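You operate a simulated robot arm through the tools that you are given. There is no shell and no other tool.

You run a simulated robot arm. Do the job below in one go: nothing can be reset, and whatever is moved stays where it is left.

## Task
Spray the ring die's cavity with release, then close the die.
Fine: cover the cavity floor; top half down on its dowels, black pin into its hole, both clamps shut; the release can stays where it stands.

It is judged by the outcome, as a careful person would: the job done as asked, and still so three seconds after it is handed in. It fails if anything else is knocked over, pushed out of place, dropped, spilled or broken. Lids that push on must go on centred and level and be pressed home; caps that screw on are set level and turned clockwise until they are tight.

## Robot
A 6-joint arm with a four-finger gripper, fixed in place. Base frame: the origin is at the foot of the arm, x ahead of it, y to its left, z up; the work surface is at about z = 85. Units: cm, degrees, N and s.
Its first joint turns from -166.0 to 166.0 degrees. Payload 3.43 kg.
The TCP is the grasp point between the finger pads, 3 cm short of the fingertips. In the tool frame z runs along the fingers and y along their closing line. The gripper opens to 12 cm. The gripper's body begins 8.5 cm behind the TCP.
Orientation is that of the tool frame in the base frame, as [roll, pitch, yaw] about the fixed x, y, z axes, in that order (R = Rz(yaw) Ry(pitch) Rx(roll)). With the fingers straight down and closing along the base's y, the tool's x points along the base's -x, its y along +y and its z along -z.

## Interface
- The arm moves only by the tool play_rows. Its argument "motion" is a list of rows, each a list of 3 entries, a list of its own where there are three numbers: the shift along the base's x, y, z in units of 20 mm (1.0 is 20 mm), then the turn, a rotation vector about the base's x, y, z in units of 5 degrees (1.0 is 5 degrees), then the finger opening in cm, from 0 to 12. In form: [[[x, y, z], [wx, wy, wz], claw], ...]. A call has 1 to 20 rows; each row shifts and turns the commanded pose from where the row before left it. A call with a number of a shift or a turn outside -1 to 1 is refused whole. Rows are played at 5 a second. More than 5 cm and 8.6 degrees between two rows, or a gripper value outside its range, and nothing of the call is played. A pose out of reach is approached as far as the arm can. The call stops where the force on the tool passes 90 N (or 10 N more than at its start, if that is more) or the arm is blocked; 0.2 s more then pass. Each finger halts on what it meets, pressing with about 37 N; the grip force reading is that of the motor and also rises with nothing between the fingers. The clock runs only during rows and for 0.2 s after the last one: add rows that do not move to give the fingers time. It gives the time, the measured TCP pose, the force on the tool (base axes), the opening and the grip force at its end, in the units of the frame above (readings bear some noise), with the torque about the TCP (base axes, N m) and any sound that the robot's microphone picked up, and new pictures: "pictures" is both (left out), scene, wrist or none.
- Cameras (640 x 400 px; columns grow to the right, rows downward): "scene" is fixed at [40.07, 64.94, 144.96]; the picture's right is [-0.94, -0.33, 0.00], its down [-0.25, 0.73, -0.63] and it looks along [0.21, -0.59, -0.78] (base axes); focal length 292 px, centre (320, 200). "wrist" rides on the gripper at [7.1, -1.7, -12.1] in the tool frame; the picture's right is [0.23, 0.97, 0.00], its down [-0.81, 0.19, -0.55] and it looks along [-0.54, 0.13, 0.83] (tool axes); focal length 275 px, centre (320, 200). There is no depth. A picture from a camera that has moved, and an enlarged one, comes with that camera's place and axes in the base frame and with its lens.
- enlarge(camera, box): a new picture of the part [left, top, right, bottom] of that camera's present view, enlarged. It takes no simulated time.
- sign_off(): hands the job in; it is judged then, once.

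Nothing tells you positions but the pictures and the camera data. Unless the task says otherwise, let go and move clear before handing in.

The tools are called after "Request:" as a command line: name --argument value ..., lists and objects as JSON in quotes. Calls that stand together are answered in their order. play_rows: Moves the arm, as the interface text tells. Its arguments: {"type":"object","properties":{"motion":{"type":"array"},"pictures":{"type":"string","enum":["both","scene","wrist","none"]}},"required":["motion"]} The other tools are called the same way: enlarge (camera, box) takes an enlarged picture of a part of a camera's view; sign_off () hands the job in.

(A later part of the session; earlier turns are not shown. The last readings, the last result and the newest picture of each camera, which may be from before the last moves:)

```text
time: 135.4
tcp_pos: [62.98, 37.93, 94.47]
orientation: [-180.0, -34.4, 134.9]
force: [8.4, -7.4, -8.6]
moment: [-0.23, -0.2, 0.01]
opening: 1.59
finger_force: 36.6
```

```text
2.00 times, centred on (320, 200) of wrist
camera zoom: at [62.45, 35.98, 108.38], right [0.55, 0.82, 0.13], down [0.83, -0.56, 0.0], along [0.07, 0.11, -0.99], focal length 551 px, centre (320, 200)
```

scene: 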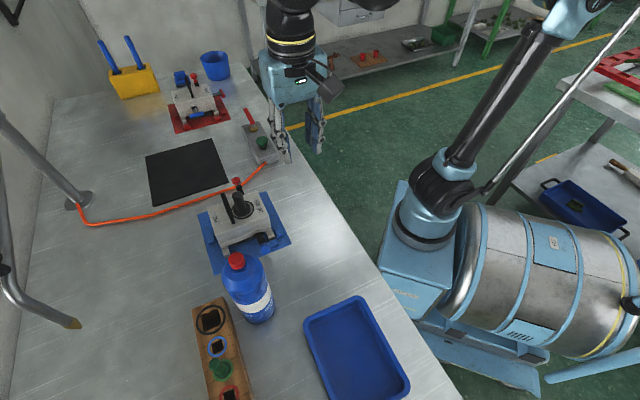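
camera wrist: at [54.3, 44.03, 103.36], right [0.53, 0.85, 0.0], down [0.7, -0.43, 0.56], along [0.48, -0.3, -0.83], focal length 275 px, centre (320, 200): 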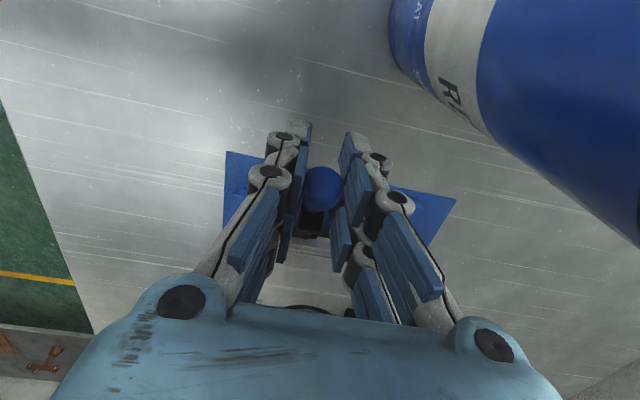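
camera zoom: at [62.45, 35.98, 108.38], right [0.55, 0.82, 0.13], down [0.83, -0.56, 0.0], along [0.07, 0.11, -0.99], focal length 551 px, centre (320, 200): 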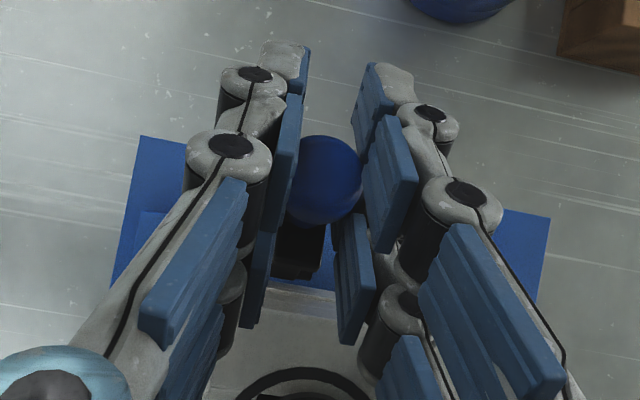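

About 63°, now with a 12 N pull inward along the lever, so my radius is slightly long. I'll trim 2 mm inward and continue.

Request:
play_rows --motion '[[[0.112, -0.112, 0.03], [0.28, 0.28, 0], 1.48], [[0.112, -0.112, 0.035], [0.28, 0.28, 0], 1.48], [[0.112, -0.112, 0.04], [0.28, 0.28, 0], 1.48], [[0.112, -0.112, 0.045], [0.28, 0.28, 0], 1.48], [[0, 0, 0], [0, 0, 0], 1.48]]' --pictures "none"

Request:
enlarge --camera "scene" --box '[200, 190, 280, 260]'

Request:
enlarge --camera "wrist" --box '[200, 100, 440, 300]'

```text
time: 136.6
tcp_pos: [63.86, 37.04, 94.85]
orientation: [180.0, -42.3, 135.0]
force: [-0.4, 1.5, -1.7]
moment: [0.14, 0.21, 0.09]
opening: 1.59
finger_force: 37.0
```

```text
5.71 times, centred on (240, 225) of scene
camera zoom: at [40.07, 64.94, 144.96], right [-0.94, -0.33, 0.0], down [-0.25, 0.73, -0.63], along [0.21, -0.59, -0.78], focal length 1668 px, centre (777, 57)
```

zoom: 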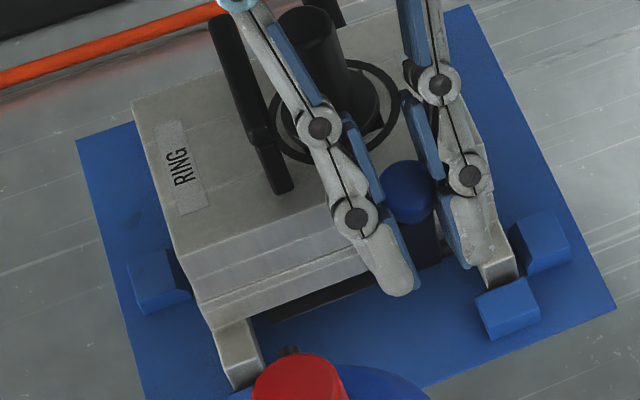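

```text
2.00 times, centred on (320, 200) of wrist
camera zoom: at [64.65, 33.79, 108.45], right [0.57, 0.81, 0.16], down [0.82, -0.55, -0.14], along [-0.03, 0.21, -0.98], focal length 551 px, centre (320, 200)
```

zoom: 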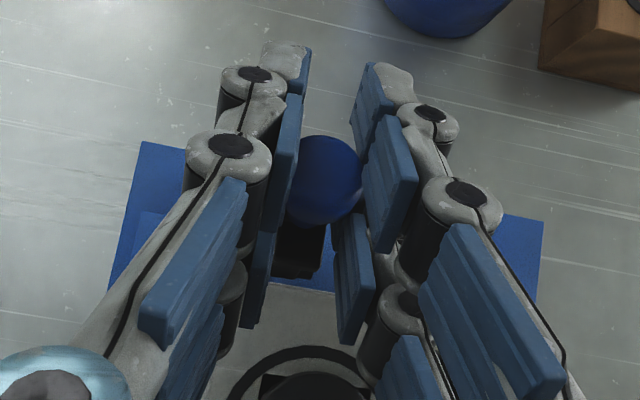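

The lever is at about 73° and the forces are near zero. Going further with this tilt would bring a finger close to the pin, so I'll open, straighten the gripper in place, and then push the lever home from outside.

Request:
play_rows --motion '[[[0, 0, 0], [0, 0, 0], 2.5], [[0, 0, 0], [0, 0, 0], 4.5], [[0, 0, 0], [0, 0, 0], 4.5], [[0, 0, 0], [-0.675, -0.675, 0], 4.5], [[0, 0, 0], [-0.675, -0.675, 0], 4.5], [[0, 0, 0], [-0.675, -0.675, 0], 4.5], [[0, 0, 0], [-0.675, -0.675, 0], 4.5], [[0, 0, 0], [-0.675, -0.675, 0], 4.5], [[0, 0, 0], [-0.675, -0.675, 0], 4.5], [[0, 0, 0], [-0.675, -0.675, 0], 4.5], [[0, 0, 0], [-0.675, -0.675, 0], 4.5], [[0, 0, 0], [-0.675, -0.675, 0], 4.5], [[0, 0, 0], [0, 0, 0], 4.5]]'

Request:
enlarge --camera "scene" --box '[200, 190, 280, 260]'

Request:
enlarge --camera "wrist" --box '[200, 100, 440, 300]'

```text
time: 139.4
tcp_pos: [63.76, 37.19, 94.73]
orientation: [180.0, 0.8, 134.9]
force: [0.1, -0.4, -0.4]
moment: [0.03, -0.04, 0.0]
opening: 4.5
finger_force: 0.0
camera wrist: at [57.43, 40.96, 106.68], right [0.53, 0.85, 0.0], down [0.7, -0.43, 0.56], along [0.48, -0.3, -0.83], focal length 275 px, centre (320, 200)
```

scene: 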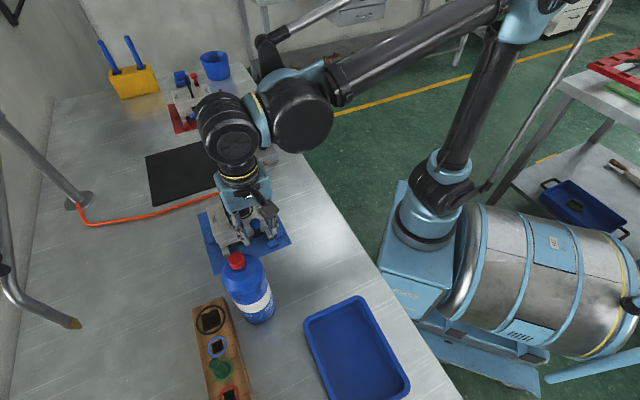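
wrist: 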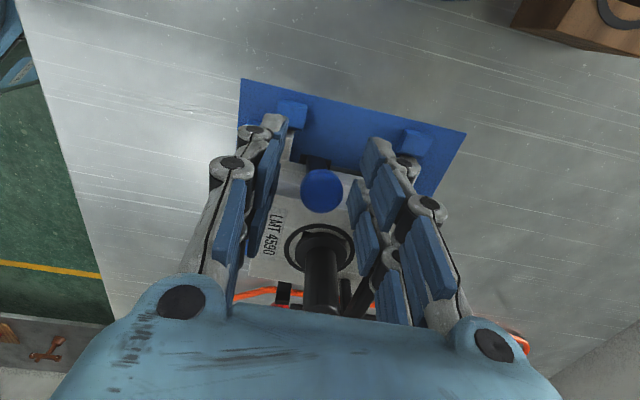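

```text
5.71 times, centred on (240, 225) of scene
camera zoom: at [40.07, 64.94, 144.96], right [-0.94, -0.33, 0.0], down [-0.25, 0.73, -0.63], along [0.21, -0.59, -0.78], focal length 1668 px, centre (777, 57)
```

zoom: 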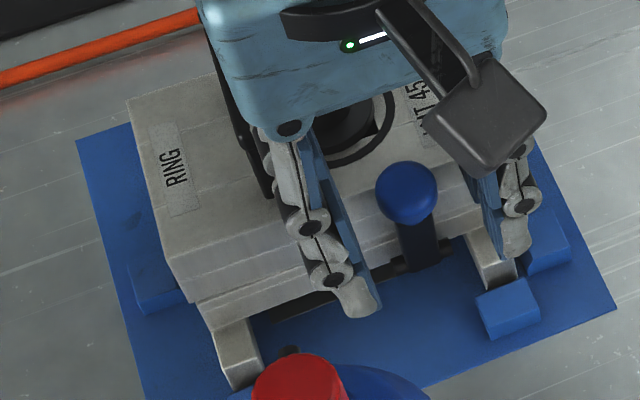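

```text
2.00 times, centred on (320, 200) of wrist
camera zoom: at [57.43, 40.96, 106.68], right [0.53, 0.85, 0.0], down [0.7, -0.43, 0.56], along [0.48, -0.3, -0.83], focal length 551 px, centre (320, 200)
```

zoom: 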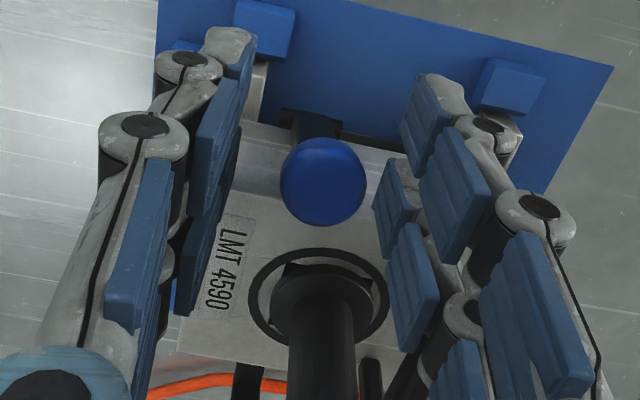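

The lever stands at about 72°. But the top half's label looks slightly shifted in the picture compared with before, so I'll zoom in on the joint between the halves.

Request:
enlarge --camera "scene" --box '[200, 195, 250, 260]'

Request:
enlarge --camera "scene" --box '[235, 195, 285, 250]'

Request:
enlarge --camera "wrist" --box '[260, 140, 400, 260]'

```text
6.15 times, centred on (225, 228) of scene
camera zoom: at [40.07, 64.94, 144.96], right [-0.94, -0.33, 0.0], down [-0.25, 0.73, -0.63], along [0.21, -0.59, -0.78], focal length 1796 px, centre (905, 31)
```

zoom: 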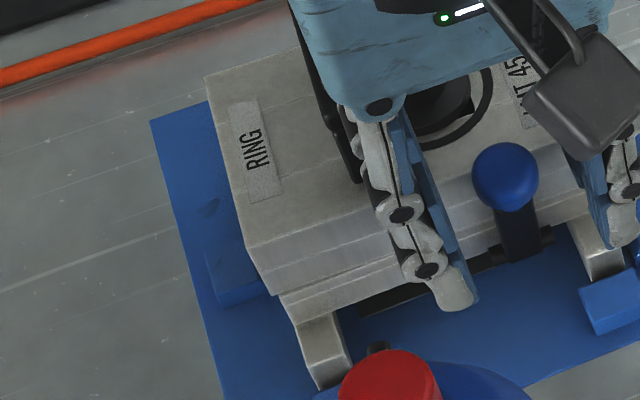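

```text
7.27 times, centred on (260, 222) of scene
camera zoom: at [40.07, 64.94, 144.96], right [-0.94, -0.33, 0.0], down [-0.25, 0.73, -0.63], along [0.21, -0.59, -0.78], focal length 2122 px, centre (756, 36)
```

zoom: 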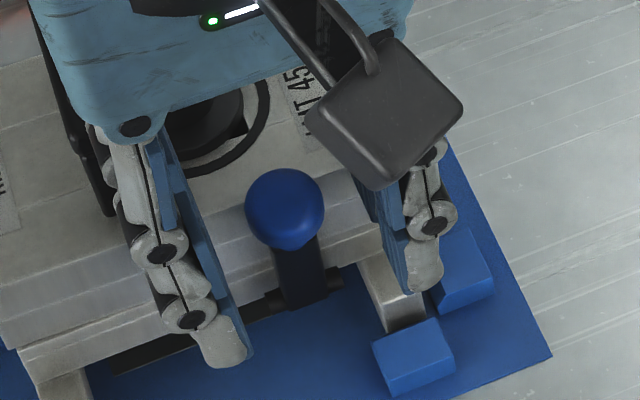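

```text
3.33 times, centred on (330, 200) of wrist
camera zoom: at [57.43, 40.96, 106.68], right [0.53, 0.85, 0.0], down [0.7, -0.43, 0.56], along [0.48, -0.3, -0.83], focal length 918 px, centre (287, 200)
```

zoom: 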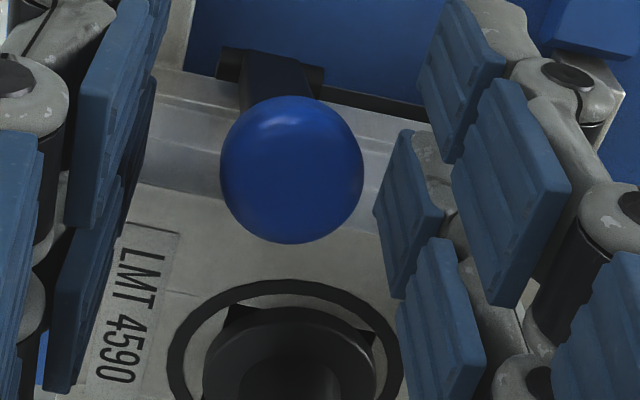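

The lower half hasn't moved, but the top half seems a couple of millimetres off from where it was. I'll rise straight up and inspect it properly from the wrist camera.

Request:
play_rows --motion '[[[0, 0, 0.5], [0, 0, 0], 4.5], [[0, 0, 1], [0, 0, 0], 4.5], [[0, 0, 1], [0, 0, 0], 4.5], [[0, 0, 1], [0, 0, 0], 4.5], [[0, 0, 1], [0, 0, 0], 4.5], [[0, 0, 1], [0, 0, 0], 4.5], [[0, 0, 1], [0, 0, 0], 4.5], [[-0.5, 0.5, 1], [0, 0, 0], 4.5], [[-0.5, 0.5, 0.5], [0, 0, 0], 4.5], [[0, 0, 0], [0, 0, 0], 4.5]]'

Request:
enlarge --camera "wrist" --box '[200, 60, 440, 260]'

Request:
enlarge --camera "scene" --box '[200, 175, 285, 265]'

```text
time: 141.6
tcp_pos: [61.91, 39.02, 110.81]
orientation: [180.0, 0.7, 135.1]
force: [0.3, 1.0, -0.1]
moment: [0.02, -0.01, 0.02]
opening: 4.5
finger_force: 0.1
camera wrist: at [55.53, 42.87, 122.7], right [0.53, 0.85, 0.0], down [0.7, -0.43, 0.56], along [0.48, -0.3, -0.83], focal length 275 px, centre (320, 200)
```

scene: 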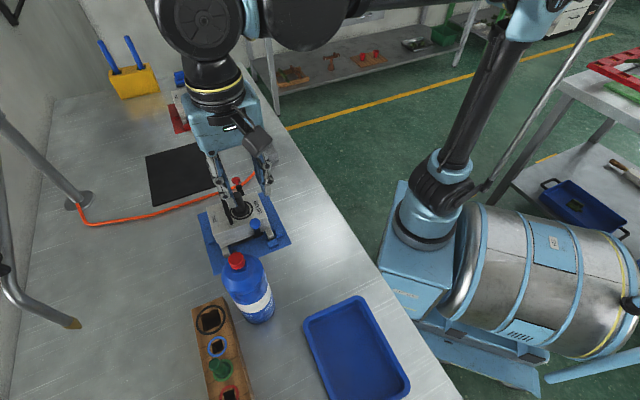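
wrist: 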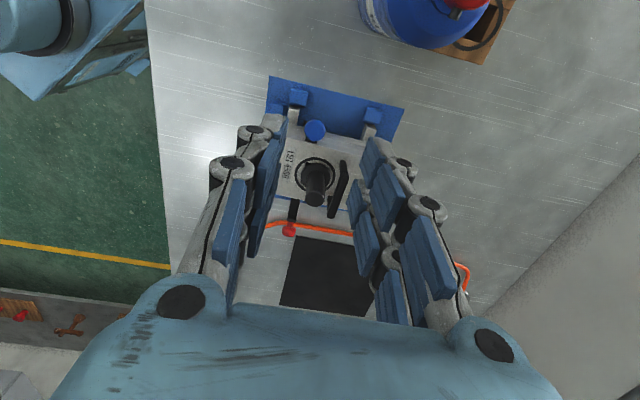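

```text
2.00 times, centred on (320, 160) of wrist
camera zoom: at [55.53, 42.87, 122.7], right [0.53, 0.85, 0.0], down [0.7, -0.43, 0.56], along [0.48, -0.3, -0.83], focal length 551 px, centre (320, 280)
```

zoom: 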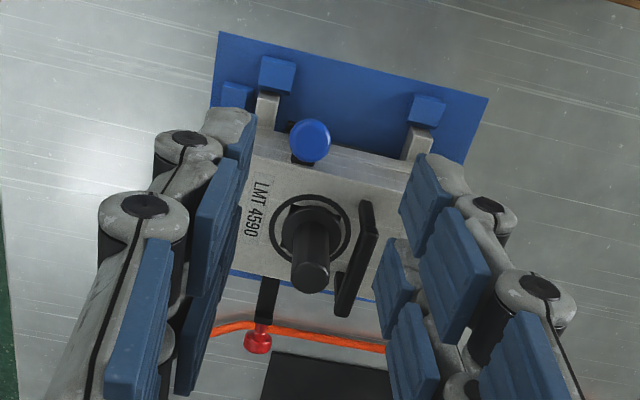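

```text
4.44 times, centred on (242, 220) of scene
camera zoom: at [40.07, 64.94, 144.96], right [-0.94, -0.33, 0.0], down [-0.25, 0.73, -0.63], along [0.21, -0.59, -0.78], focal length 1297 px, centre (664, 111)
```

zoom: 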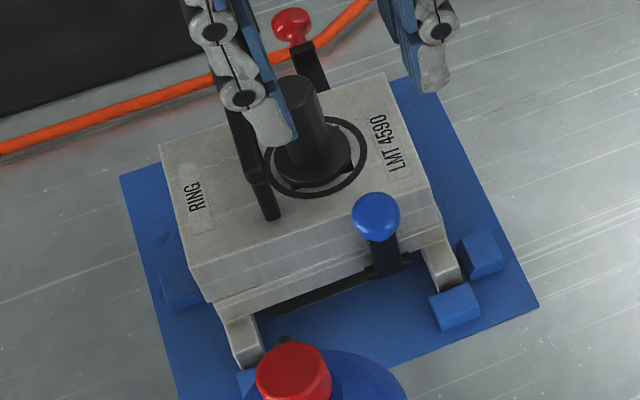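

I'll zoom at high magnification on the corners of both halves to measure any misalignment.

Request:
enlarge --camera "wrist" --box '[270, 110, 350, 170]'

Request:
enlarge --camera "wrist" --box '[320, 110, 400, 170]'

Request:
enlarge --camera "scene" --box '[205, 220, 245, 260]'

Request:
enlarge --camera "scene" --box '[240, 195, 280, 245]'

```text
6.67 times, centred on (310, 140) of wrist
camera zoom: at [55.53, 42.87, 122.7], right [0.53, 0.85, 0.0], down [0.7, -0.43, 0.56], along [0.48, -0.3, -0.83], focal length 1835 px, centre (387, 600)
```

zoom: 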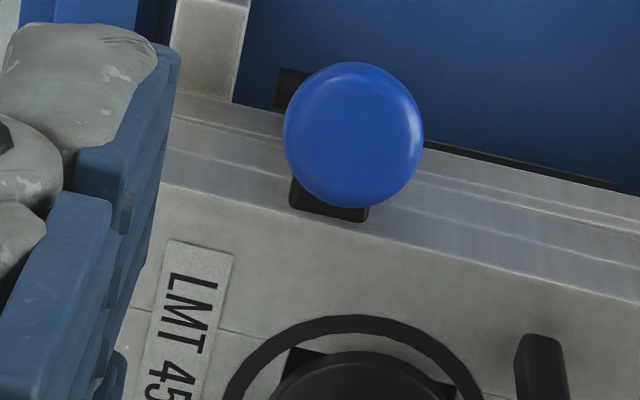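

```text
6.67 times, centred on (360, 140) of wrist
camera zoom: at [55.53, 42.87, 122.7], right [0.53, 0.85, 0.0], down [0.7, -0.43, 0.56], along [0.48, -0.3, -0.83], focal length 1835 px, centre (53, 600)
```

zoom: 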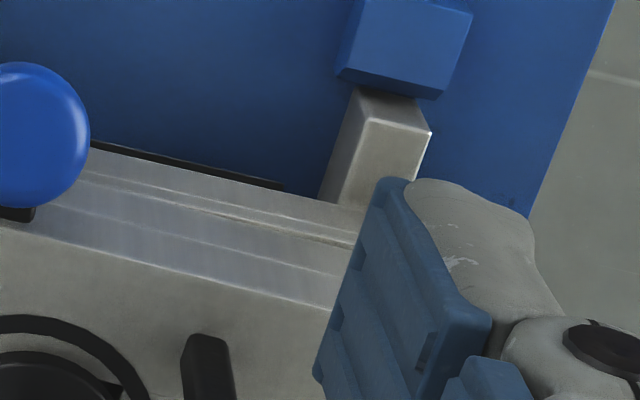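

```text
10.00 times, centred on (225, 240) of scene
camera zoom: at [40.07, 64.94, 144.96], right [-0.94, -0.33, 0.0], down [-0.25, 0.73, -0.63], along [0.21, -0.59, -0.78], focal length 2918 px, centre (1270, -200)
```

zoom: 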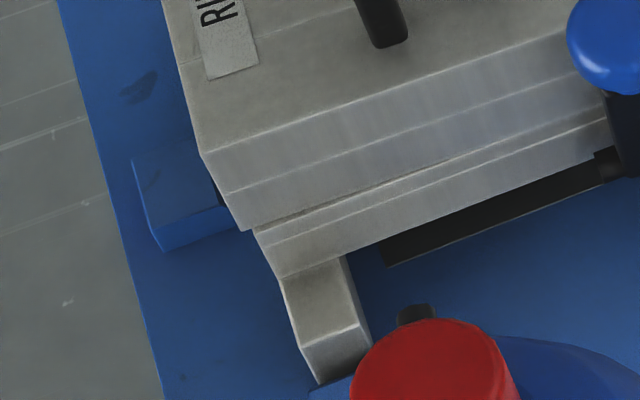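

```text
8.00 times, centred on (260, 220) of scene
camera zoom: at [40.07, 64.94, 144.96], right [-0.94, -0.33, 0.0], down [-0.25, 0.73, -0.63], along [0.21, -0.59, -0.78], focal length 2335 px, centre (800, 40)
```

zoom: 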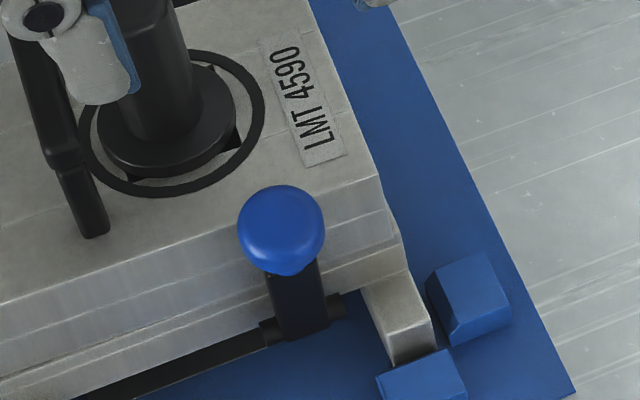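

Relative to the lower half, the top half has only shifted 1–2 mm within its dowel play and is still down and square. I'll now push the blue lever home from outside with closed fingers, starting by lowering just outside the knob.

Request:
play_rows --motion '[[[0, 0, -0.5], [0, 0, 0], 2], [[0, 0, -1], [0, 0, 0], 0], [[0, 0, -1], [0, 0, 0], 0], [[0, 0, -1], [0, 0, 0], 0], [[0, 0, -1], [0, 0, 0], 0], [[0, 0, -1], [0, 0, 0], 0], [[0, 0, -1], [0, 0, 0], 0], [[0, 0, -0.55], [0, 0, 0], 0], [[0, 0, 0], [0, 0, 0], 0]]'

Request:
enlarge --camera "wrist" --box '[220, 80, 420, 260]'

Request:
enlarge --camera "scene" --box '[205, 180, 295, 270]'

```text
time: 143.4
tcp_pos: [60.37, 39.4, 98.12]
orientation: [179.4, 1.0, 135.2]
force: [0.4, 0.9, -1.0]
moment: [-0.1, 0.01, 0.02]
opening: 0.0
finger_force: 33.4
stopped in row 8: the force on the tool passed its limit at 98 N (the readings are from after the stop); the commanded pose is now the measured one
camera wrist: at [54.0, 43.17, 109.99], right [0.52, 0.85, 0.01], down [0.7, -0.43, 0.57], along [0.49, -0.29, -0.82], focal length 275 px, centre (320, 200)
```

scene: 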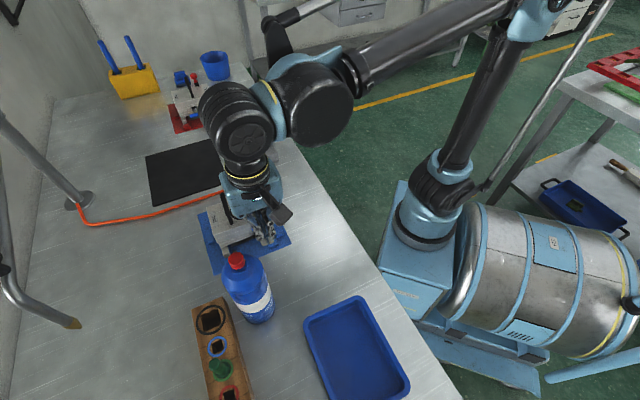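
wrist: 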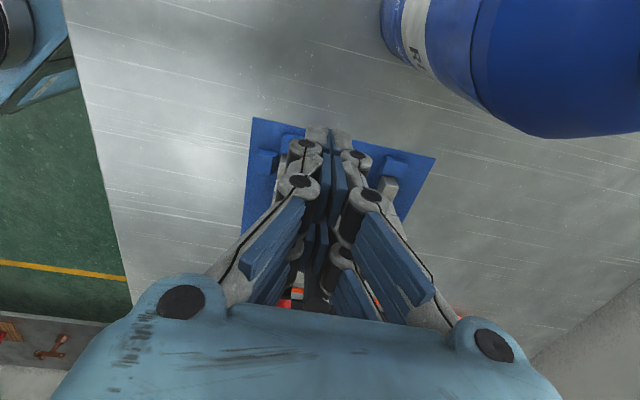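

```text
2.22 times, centred on (320, 170) of wrist
camera zoom: at [54.0, 43.17, 109.99], right [0.52, 0.85, 0.01], down [0.7, -0.43, 0.57], along [0.49, -0.29, -0.82], focal length 612 px, centre (320, 267)
```

zoom: 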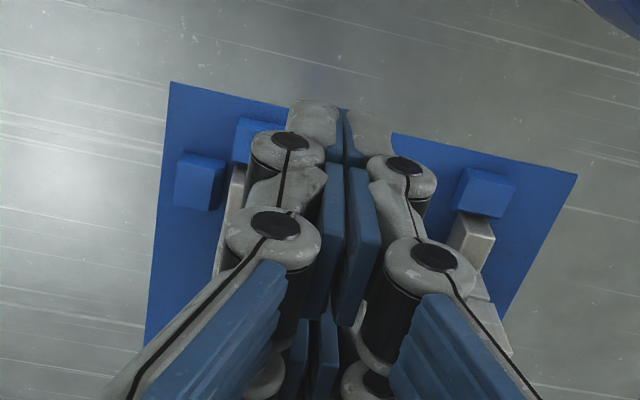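

```text
4.44 times, centred on (250, 225) of scene
camera zoom: at [40.07, 64.94, 144.96], right [-0.94, -0.33, 0.0], down [-0.25, 0.73, -0.63], along [0.21, -0.59, -0.78], focal length 1297 px, centre (631, 89)
```

zoom: 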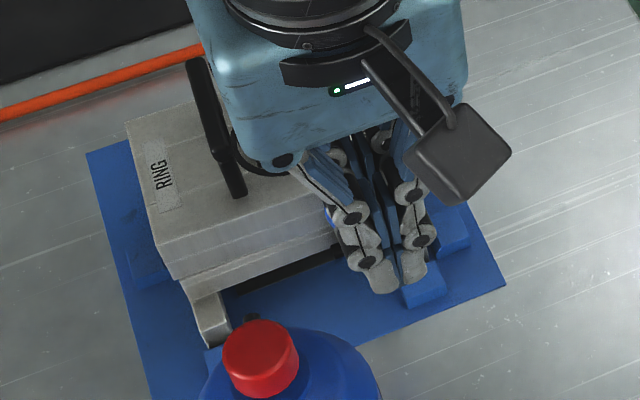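

The descent stopped with a hard contact—the fingertips evidently met the blue knob and slid outward. I'll rise straight up and check for any harm.

Request:
play_rows --motion '[[[0, 0, 0.3], [0, 0, 0], 0], [[0, 0, 0.7], [0, 0, 0], 0], [[0, 0, 1], [0, 0, 0], 0], [[0, 0, 1], [0, 0, 0], 0], [[0, 0, 1], [0, 0, 0], 0], [[0, 0, 1], [0, 0, 0], 0], [[-0.5, 0.3, 1], [0, 0, 0], 0], [[-0.5, 0.3, 1], [0, 0, 0], 0], [[0, 0, 0], [0, 0, 0], 0]]'

Request:
enlarge --camera "wrist" --box '[200, 60, 440, 260]'

Request:
enlarge --camera "scene" --box '[200, 175, 285, 265]'

```text
time: 145.4
tcp_pos: [58.62, 40.44, 112.23]
orientation: [179.3, 0.9, 135.2]
force: [-0.2, -0.7, -0.1]
moment: [0.01, 0.01, -0.01]
opening: 0.0
finger_force: 33.7
camera wrist: at [52.11, 44.29, 124.04], right [0.52, 0.85, 0.01], down [0.7, -0.43, 0.57], along [0.49, -0.29, -0.82], focal length 275 px, centre (320, 200)
```

scene: 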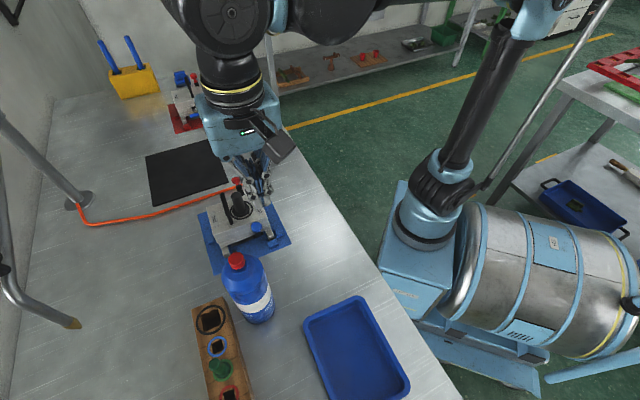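
wrist: 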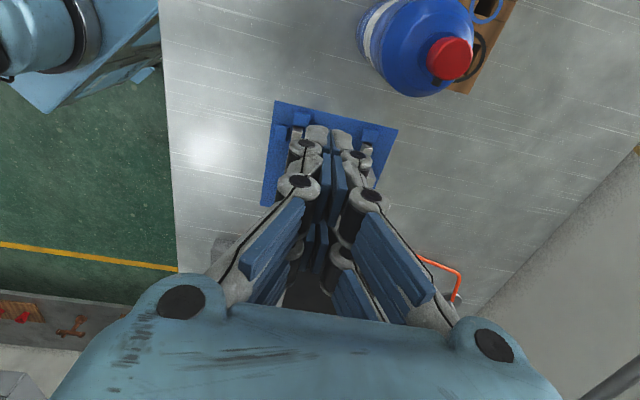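

```text
2.00 times, centred on (320, 160) of wrist
camera zoom: at [52.11, 44.29, 124.04], right [0.52, 0.85, 0.01], down [0.7, -0.43, 0.57], along [0.49, -0.29, -0.82], focal length 551 px, centre (320, 280)
```

zoom: 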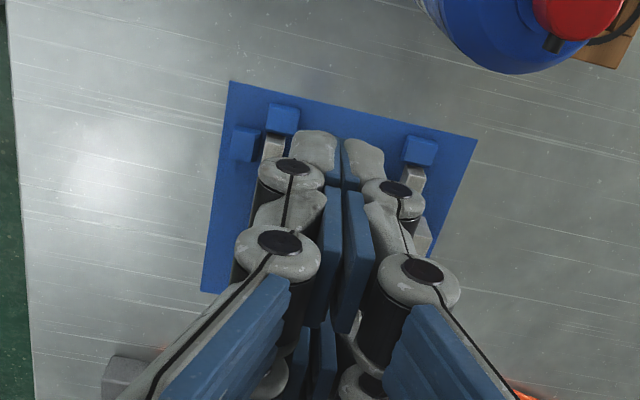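

```text
4.44 times, centred on (242, 220) of scene
camera zoom: at [40.07, 64.94, 144.96], right [-0.94, -0.33, 0.0], down [-0.25, 0.73, -0.63], along [0.21, -0.59, -0.78], focal length 1297 px, centre (664, 111)
```

zoom: 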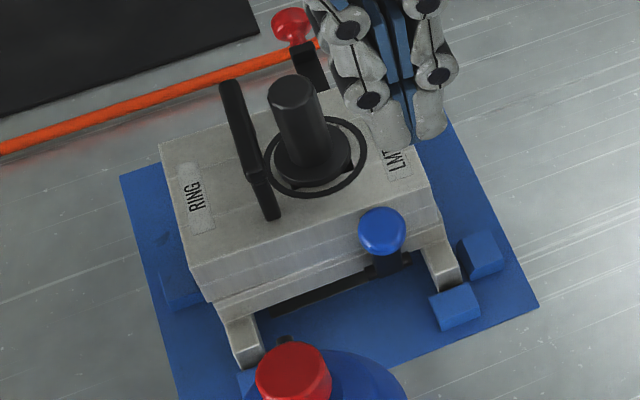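

Nothing moved except the blue lever, nudged from about 72° back to 66°. The fingers are bulkier than I assumed, so I'll come down farther outside and then push inward horizontally.

Request:
play_rows --motion '[[[0.67, 0.24, 0], [0.05, -0.05, 0], 0], [[0, 0, -1], [0, 0, 0], 0], [[0, 0, -1], [0, 0, 0], 0], [[0, 0, -1], [0, 0, 0], 0], [[0, 0, -1], [0, 0, 0], 0], [[0, 0, -1], [0, 0, 0], 0], [[0, 0, -1], [0, 0, 0], 0], [[0, 0, -1], [0, 0, 0], 0], [[0, 0, -0.8], [0, 0, 0], 0], [[0, 0, 0], [0, 0, 0], 0]]'

Request:
enlarge --camera "scene" --box '[205, 180, 295, 270]'

Request:
enlarge --camera "wrist" --box '[220, 80, 420, 260]'

```text
time: 147.6
tcp_pos: [59.85, 41.07, 96.64]
orientation: [179.0, 0.9, 135.2]
force: [-0.1, 0.3, 0.3]
moment: [0.04, 0.02, 0.02]
opening: 0.0
finger_force: 33.3
camera wrist: at [53.35, 44.77, 108.34], right [0.52, 0.85, 0.01], down [0.7, -0.44, 0.57], along [0.49, -0.29, -0.82], focal length 275 px, centre (320, 200)
```

scene: 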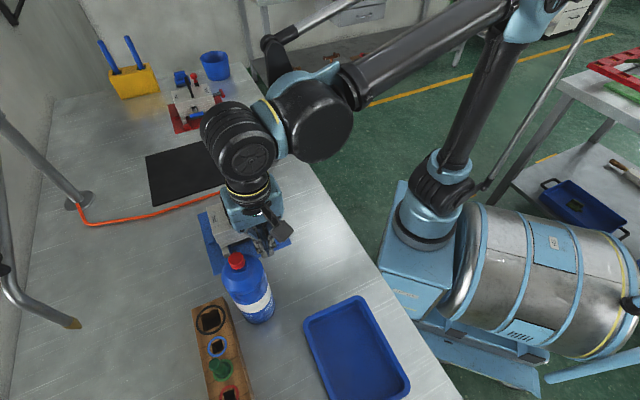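
wrist: 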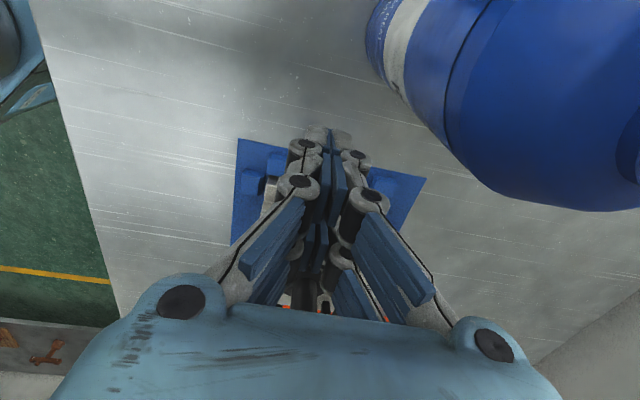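

```text
4.44 times, centred on (250, 225) of scene
camera zoom: at [40.07, 64.94, 144.96], right [-0.94, -0.33, 0.0], down [-0.25, 0.73, -0.63], along [0.21, -0.59, -0.78], focal length 1297 px, centre (631, 89)
```

zoom: 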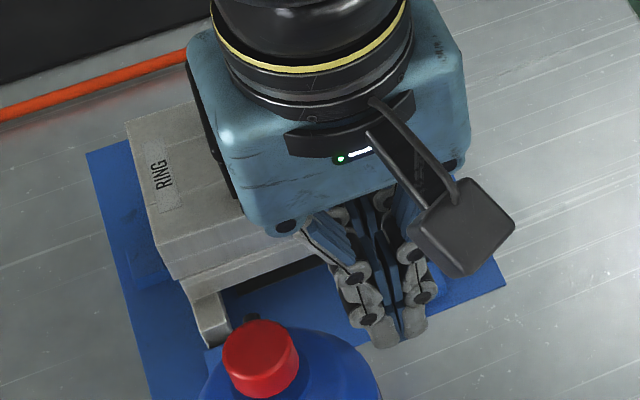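

```text
2.22 times, centred on (320, 170) of wrist
camera zoom: at [53.35, 44.77, 108.34], right [0.52, 0.85, 0.01], down [0.7, -0.44, 0.57], along [0.49, -0.29, -0.82], focal length 612 px, centre (320, 267)
```

zoom: 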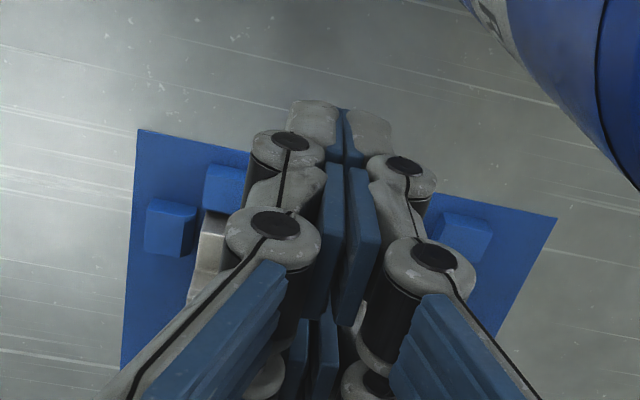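

In position outside the knob with no contact. I'll push inward in half-centimetre steps, watching the force.

Request:
play_rows --motion '[[[0.177, -0.177, 0], [0, 0, 0], 0], [[0.177, -0.177, 0], [0, 0, 0], 0], [[0.177, -0.177, 0], [0, 0, 0], 0], [[0, 0, 0], [0, 0, 0], 0]]' --pictures "none"

Request:
play_rows --motion '[[[0.177, -0.177, 0], [0, 0, 0], 0], [[0.177, -0.177, 0], [0, 0, 0], 0], [[0, 0, 0], [0, 0, 0], 0]]' --pictures "none"

Request:
enlarge --camera "scene" --box '[205, 180, 295, 270]'

```text
time: 148.6
tcp_pos: [60.96, 39.87, 96.52]
orientation: [179.0, 0.9, 135.3]
force: [-0.7, 0.4, -0.1]
moment: [-0.01, -0.01, 0.0]
opening: 0.0
finger_force: 33.7
```

```text
time: 149.4
tcp_pos: [61.69, 39.17, 96.63]
orientation: [179.0, 0.9, 135.2]
force: [-0.1, 0.8, 0.8]
moment: [-0.03, -0.01, 0.01]
opening: 0.0
finger_force: 33.3
```

```text
4.44 times, centred on (250, 225) of scene
camera zoom: at [40.07, 64.94, 144.96], right [-0.94, -0.33, 0.0], down [-0.25, 0.73, -0.63], along [0.21, -0.59, -0.78], focal length 1297 px, centre (631, 89)
```

zoom: 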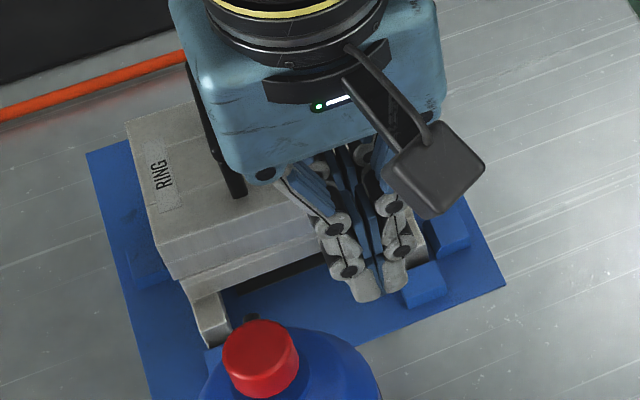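

No contact yet at 10 cm out. Continuing inward.

Request:
play_rows --motion '[[[0.125, -0.125, 0], [0, 0, 0], 0], [[0.125, -0.125, 0], [0, 0, 0], 0], [[0, 0, 0], [0, 0, 0], 0]]' --pictures "none"

Request:
play_rows --motion '[[[0.125, -0.125, 0], [0, 0, 0], 0], [[0.125, -0.125, 0], [0, 0, 0], 0], [[0, 0, 0], [0, 0, 0], 0]]' --pictures "none"

Request:
enlarge --camera "scene" --box '[205, 180, 295, 270]'

```text
time: 150.2
tcp_pos: [62.28, 38.74, 96.65]
orientation: [179.0, 0.9, 135.3]
force: [-0.5, 0.0, 0.5]
moment: [0.02, 0.0, 0.04]
opening: 0.59
finger_force: 33.2
```

```text
time: 151.0
tcp_pos: [62.7, 38.38, 96.56]
orientation: [179.0, 0.9, 135.2]
force: [-0.2, -0.5, 0.3]
moment: [0.01, -0.02, 0.0]
opening: 0.01
finger_force: 33.1
```

```text
4.44 times, centred on (250, 225) of scene
camera zoom: at [40.07, 64.94, 144.96], right [-0.94, -0.33, 0.0], down [-0.25, 0.73, -0.63], along [0.21, -0.59, -0.78], focal length 1297 px, centre (631, 89)
```

zoom: 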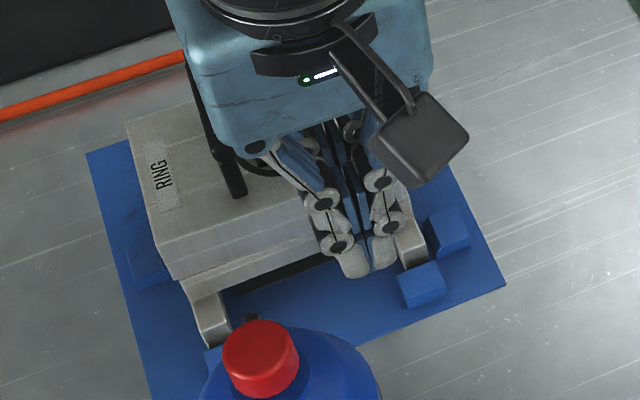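

It's now pushing the lever with hardly any force. Continuing inward gently.

Request:
play_rows --motion '[[[0.125, -0.125, 0], [0, 0, 0], 0], [[0.125, -0.125, 0], [0, 0, 0], 0], [[0, 0, 0], [0, 0, 0], 0]]' --pictures "none"

Request:
play_rows --motion '[[[0.125, -0.125, 0], [0, 0, 0], 0], [[0.125, -0.125, 0], [0, 0, 0], 0], [[0, 0, 0], [0, 0, 0], 0]]' --pictures "none"

Request:
enlarge --camera "scene" --box '[205, 180, 295, 270]'

Request:
enlarge --camera "wrist" --box '[220, 80, 420, 300]'

```text
time: 151.8
tcp_pos: [63.23, 37.85, 96.57]
orientation: [179.0, 0.9, 135.2]
force: [-3.1, 2.7, 1.1]
moment: [0.04, 0.05, 0.01]
opening: 0.6
finger_force: 33.0
```

```text
time: 152.6
tcp_pos: [63.55, 37.36, 96.72]
orientation: [179.0, 1.0, 135.3]
force: [-9.1, 11.3, 5.6]
moment: [0.07, 0.03, 0.02]
opening: 0.6
finger_force: 32.6
```

```text
4.44 times, centred on (250, 225) of scene
camera zoom: at [40.07, 64.94, 144.96], right [-0.94, -0.33, 0.0], down [-0.25, 0.73, -0.63], along [0.21, -0.59, -0.78], focal length 1297 px, centre (631, 89)
```

zoom: 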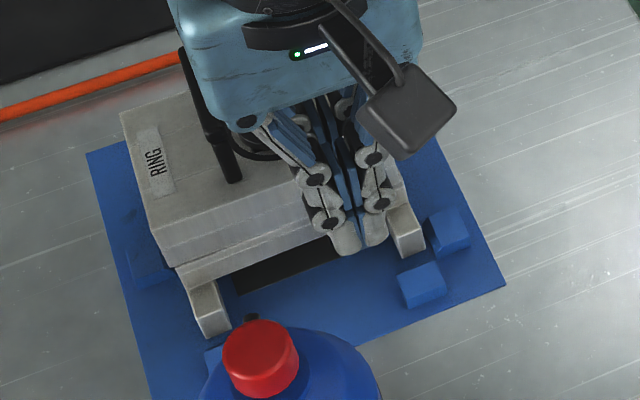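

```text
1.82 times, centred on (320, 190) of wrist
camera zoom: at [57.05, 41.06, 108.38], right [0.52, 0.85, 0.01], down [0.7, -0.44, 0.57], along [0.49, -0.29, -0.82], focal length 500 px, centre (320, 218)
```

zoom: 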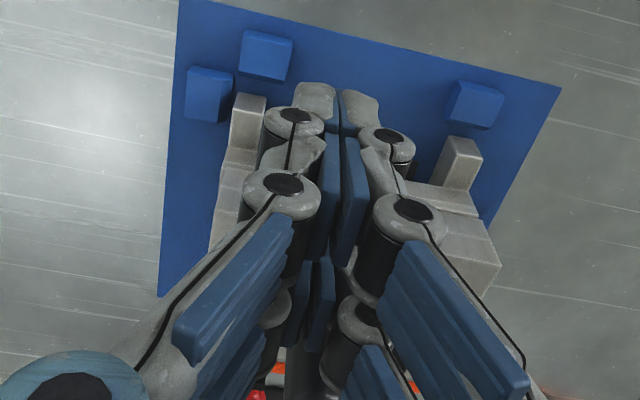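

The push is now 14 N and the die's near side seems to be starting to tip, so I'll back off immediately and look.

Request:
play_rows --motion '[[[-0.125, 0.125, 0], [0, 0, 0], 0], [[-0.125, 0.125, 0], [0, 0, 0], 0], [[-0.177, 0.177, 0], [0, 0, 0], 0], [[-0.3, 0.3, 0], [0, 0, 0], 0], [[-0.5, 0.5, 0], [0, 0, 0], 0], [[-0.5, 0.5, 0], [0, 0, 0], 0], [[-0.5, 0.5, 0.5], [0, 0, 0], 0], [[0, 0, 1], [0, 0, 0], 0], [[0, 0, 1], [0, 0, 0], 0], [[0, 0, 1], [0, 0, 0], 0], [[-0.2, -0.8, 1], [0, 0, 0], 0], [[-0.2, -1, 1], [0, 0, 0], 0], [[0, -1, 1], [0, 0, 0], 0], [[0, -1, 1], [0, 0, 0], 0], [[0, 0, 0], [0, 0, 0], 0]]'

Request:
enlarge --camera "scene" --box '[200, 175, 285, 265]'

Request:
enlarge --camera "wrist" --box '[260, 40, 480, 220]'

```text
time: 155.8
tcp_pos: [58.49, 34.02, 111.63]
orientation: [179.0, 0.8, 135.2]
force: [-0.3, -1.1, 1.1]
moment: [-0.01, -0.04, -0.01]
opening: 0.0
finger_force: 33.4
camera wrist: at [51.97, 37.83, 123.35], right [0.52, 0.85, 0.01], down [0.7, -0.44, 0.57], along [0.49, -0.29, -0.82], focal length 275 px, centre (320, 200)
```

scene: 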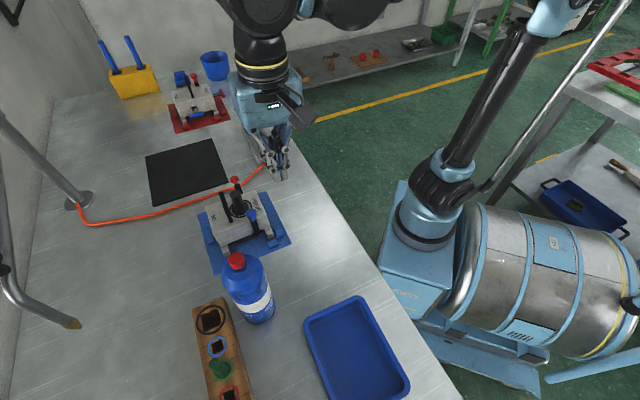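
wrist: 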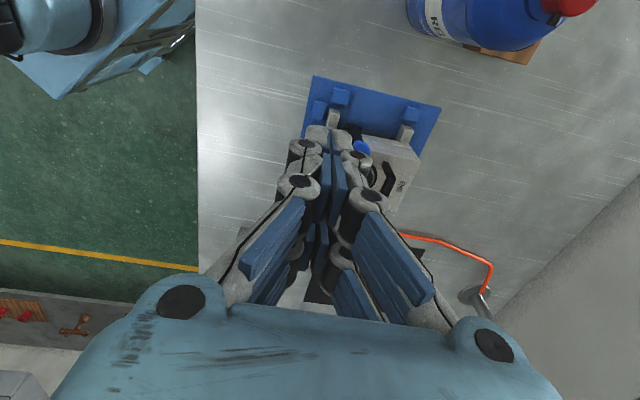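

```text
4.44 times, centred on (242, 220) of scene
camera zoom: at [40.07, 64.94, 144.96], right [-0.94, -0.33, 0.0], down [-0.25, 0.73, -0.63], along [0.21, -0.59, -0.78], focal length 1297 px, centre (664, 111)
```

zoom: 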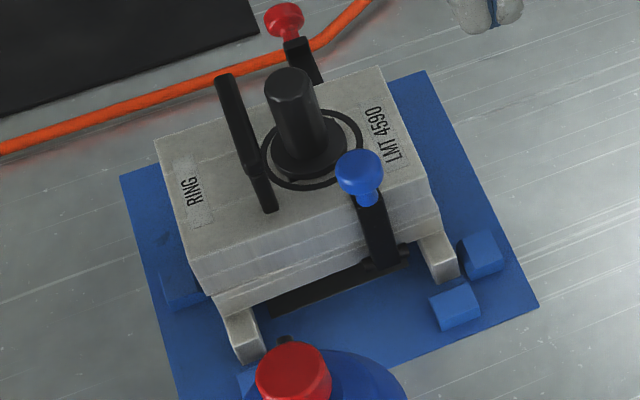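

```text
2.22 times, centred on (370, 130) of wrist
camera zoom: at [51.97, 37.83, 123.35], right [0.52, 0.85, 0.01], down [0.7, -0.44, 0.57], along [0.49, -0.29, -0.82], focal length 612 px, centre (209, 356)
```

zoom: 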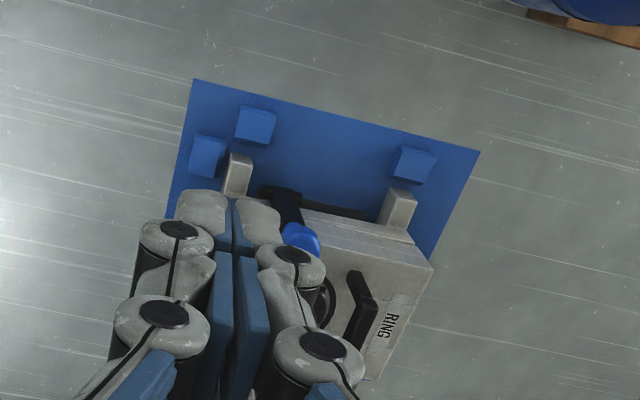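

The blue lever now stands upright. I'll zoom in on it, and on the die's legs against their locators, to see the state.

Request:
enlarge --camera "scene" --box '[200, 210, 280, 270]'

Request:
enlarge --camera "scene" --box '[235, 195, 275, 240]'

Request:
enlarge --camera "wrist" --box '[330, 90, 430, 190]'

```text
6.67 times, centred on (240, 240) of scene
camera zoom: at [40.07, 64.94, 144.96], right [-0.94, -0.33, 0.0], down [-0.25, 0.73, -0.63], along [0.21, -0.59, -0.78], focal length 1946 px, centre (853, -67)
```

zoom: 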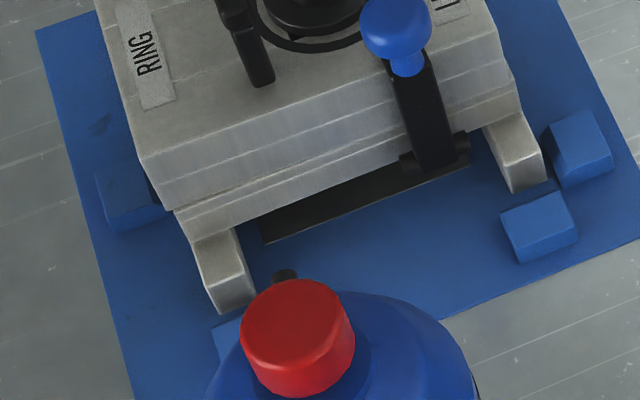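

```text
8.89 times, centred on (255, 218) of scene
camera zoom: at [40.07, 64.94, 144.96], right [-0.94, -0.33, 0.0], down [-0.25, 0.73, -0.63], along [0.21, -0.59, -0.78], focal length 2594 px, centre (898, 44)
```

zoom: 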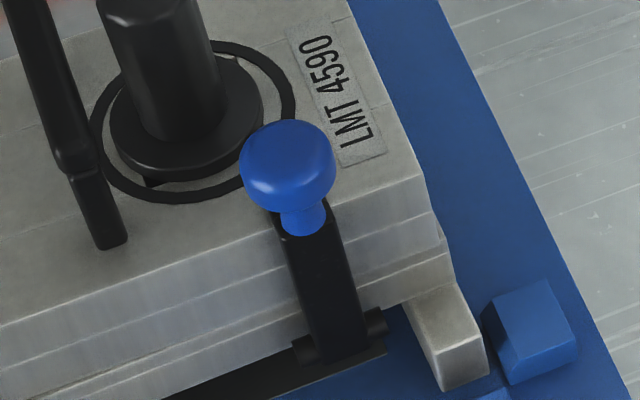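

```text
4.00 times, centred on (380, 140) of wrist
camera zoom: at [51.97, 37.83, 123.35], right [0.52, 0.85, 0.01], down [0.7, -0.44, 0.57], along [0.49, -0.29, -0.82], focal length 1101 px, centre (80, 440)
```

zoom: 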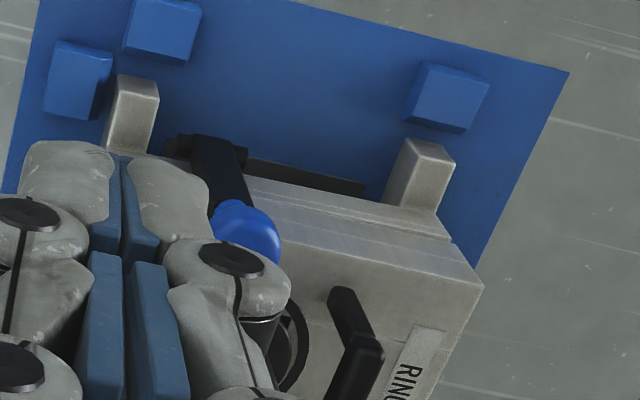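

The blue lever is upright (≈90°), though the push slid the die about 6 mm toward the far side on its mat. I'll raise the red lever the gentle way (light pinch, turning with it), and then finally squeeze both levers together between wide-open fingers so no net force acts on the die. First I turn the wrist round to yaw −45° on the way to the red knob.

Request:
play_rows --motion '[[[0.475, -0.2625, 0.15], [0, 0, 1], 2], [[0.475, -0.2625, 0.15], [0, 0, 1], 4], [[0.475, -0.2625, 0.15], [0, 0, 1], 4], [[0.475, -0.2625, 0.15], [0, 0, 1], 4], [[0.475, -0.2625, 0.15], [0, 0, 1], 4], [[0.475, -0.2625, 0.15], [0, 0, 1], 4], [[0.475, -0.2625, 0.15], [0, 0, 1], 4], [[0.475, -0.2625, 0.15], [0, 0, 1], 4], [[0.475, -0.2625, 0.15], [0, 0, 1], 4], [[0.475, -0.2625, 0.15], [0, 0, 1], 4], [[0.475, -0.2625, 0.15], [0, 0, 1], 4], [[0.475, -0.2625, 0.15], [0, 0, 1], 4], [[0.475, -0.2625, 0.15], [0, 0, 1], 4], [[0.475, -0.2625, 0.15], [0, 0, 1], 4], [[0.475, -0.2625, 0.15], [0, 0, 1], 4], [[0.475, -0.2625, 0.15], [0, 0, 1], 4], [[0.475, -0.2625, 0.15], [0, 0, 1], 4], [[0.475, -0.2625, 0.15], [0, 0, 1], 4], [[0.475, -0.2625, 0.15], [0, 0, 1], 4], [[0.475, -0.2625, 0.15], [0, 0, 1], 4]]' --pictures "none"

Request:
play_rows --motion '[[[0, 0, 0], [0, 0, 1], 4], [[0, 0, 0], [0, 0, 1], 4], [[0, 0, 0], [0, 0, 1], 4], [[0, 0, 0], [0, 0, 1], 4], [[0, 0, 0], [0, 0, 1], 4], [[0, 0, 0], [0, 0, 1], 4], [[0, 0, 0], [0, 0, 1], 4], [[0, 0, 0], [0, 0, 1], 4], [[0, 0, 0], [0, 0, 1], 4], [[0, 0, 0], [0, 0, 1], 4], [[0, 0, 0], [0, 0, 1], 4], [[0, 0, 0], [0, 0, 1], 4], [[0, 0, 0], [0, 0, 1], 4], [[0, 0, 0], [0, 0, 1], 4], [[0, 0, 0], [0, 0, 1], 4], [[0, 0, 0], [0, 0, 1], 4], [[0, 0, 0], [0, 0, 0], 4]]'

Request:
enlarge --camera "wrist" --box '[200, 0, 440, 200]'

```text
time: 160.0
tcp_pos: [77.42, 23.82, 117.59]
orientation: [178.9, 1.0, -124.8]
force: [-0.2, 0.2, 0.2]
moment: [-0.01, -0.02, 0.02]
opening: 4.0
finger_force: 0.0
```

```text
time: 163.6
tcp_pos: [77.42, 23.72, 117.71]
orientation: [178.8, 1.1, -44.8]
force: [0.4, 0.0, -0.1]
moment: [0.0, 0.0, 0.02]
opening: 4.0
finger_force: 0.0
camera wrist: at [84.0, 19.82, 129.32], right [-0.52, -0.85, 0.01], down [-0.7, 0.44, 0.57], along [-0.49, 0.29, -0.82], focal length 275 px, centre (320, 200)
```

scene: 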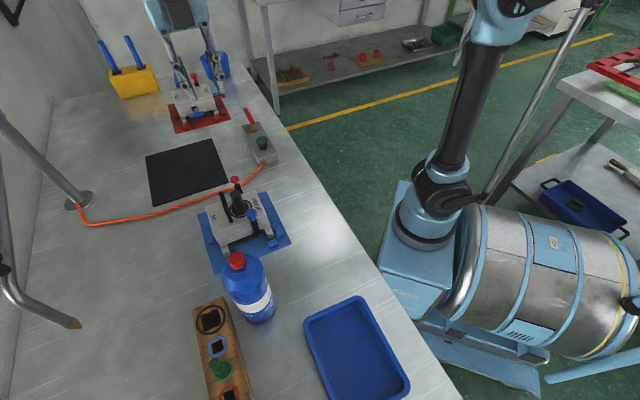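
wrist: 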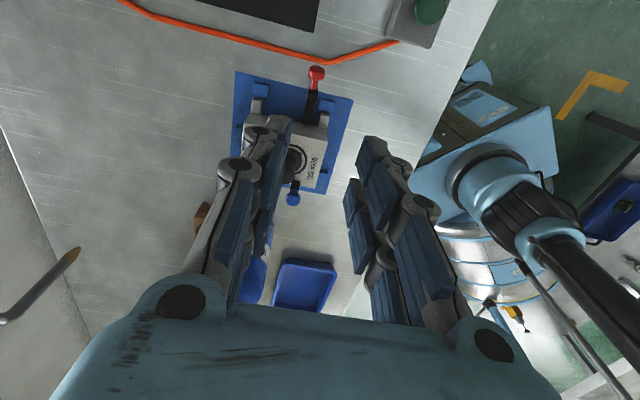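

```text
2.00 times, centred on (320, 100) of wrist
camera zoom: at [84.0, 19.82, 129.32], right [-0.52, -0.85, 0.01], down [-0.7, 0.44, 0.57], along [-0.49, 0.29, -0.82], focal length 551 px, centre (320, 400)
```

zoom: 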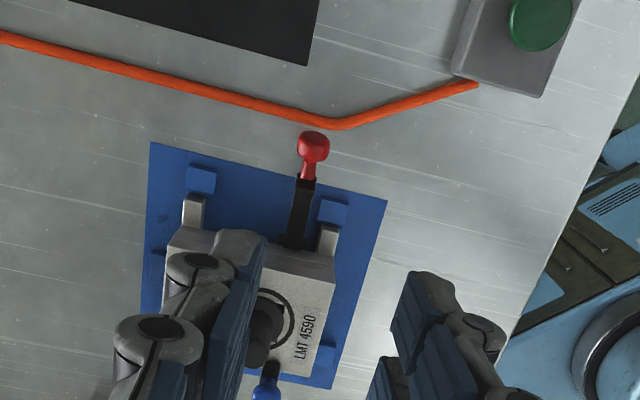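

Yaw −45° works. The red knob is near (77.7, 23.5). I'll zoom on the red lever to measure its direction and hinge, and check the die's pose.

Request:
enlarge --camera "wrist" --box '[280, 50, 350, 130]'

Request:
enlarge --camera "wrist" --box '[225, 60, 365, 200]'

Request:
enlarge --camera "scene" --box '[195, 165, 295, 265]'

```text
5.00 times, centred on (315, 90) of wrist
camera zoom: at [84.0, 19.82, 129.32], right [-0.52, -0.85, 0.01], down [-0.7, 0.44, 0.57], along [-0.49, 0.29, -0.82], focal length 1376 px, centre (345, 750)
```

zoom: 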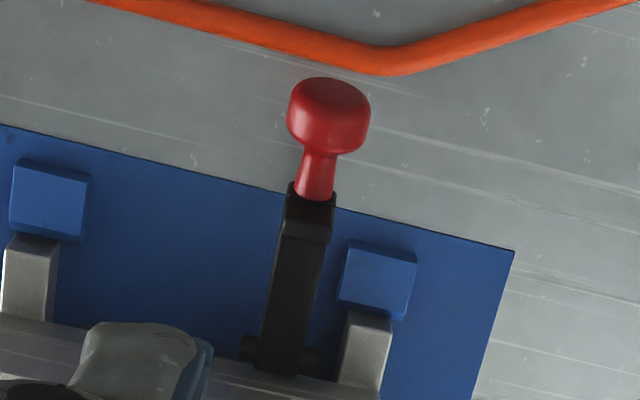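

```text
2.86 times, centred on (295, 130) of wrist
camera zoom: at [84.0, 19.82, 129.32], right [-0.52, -0.85, 0.01], down [-0.7, 0.44, 0.57], along [-0.49, 0.29, -0.82], focal length 786 px, centre (391, 400)
```

zoom: 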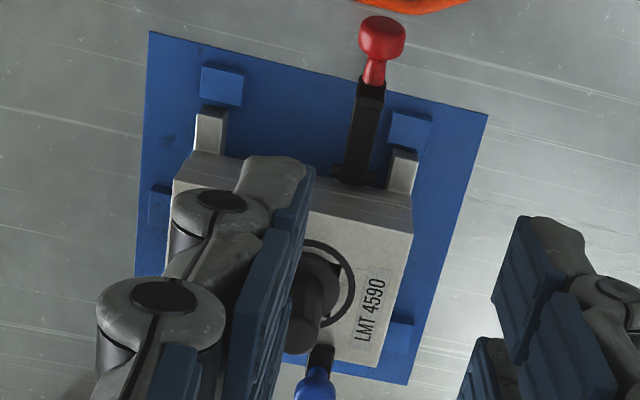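

```text
4.00 times, centred on (245, 215) of scene
camera zoom: at [40.07, 64.94, 144.96], right [-0.94, -0.33, 0.0], down [-0.25, 0.73, -0.63], along [0.21, -0.59, -0.78], focal length 1167 px, centre (620, 140)
```

zoom: 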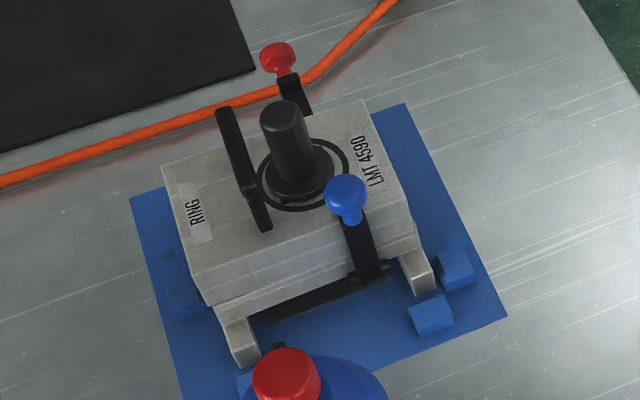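

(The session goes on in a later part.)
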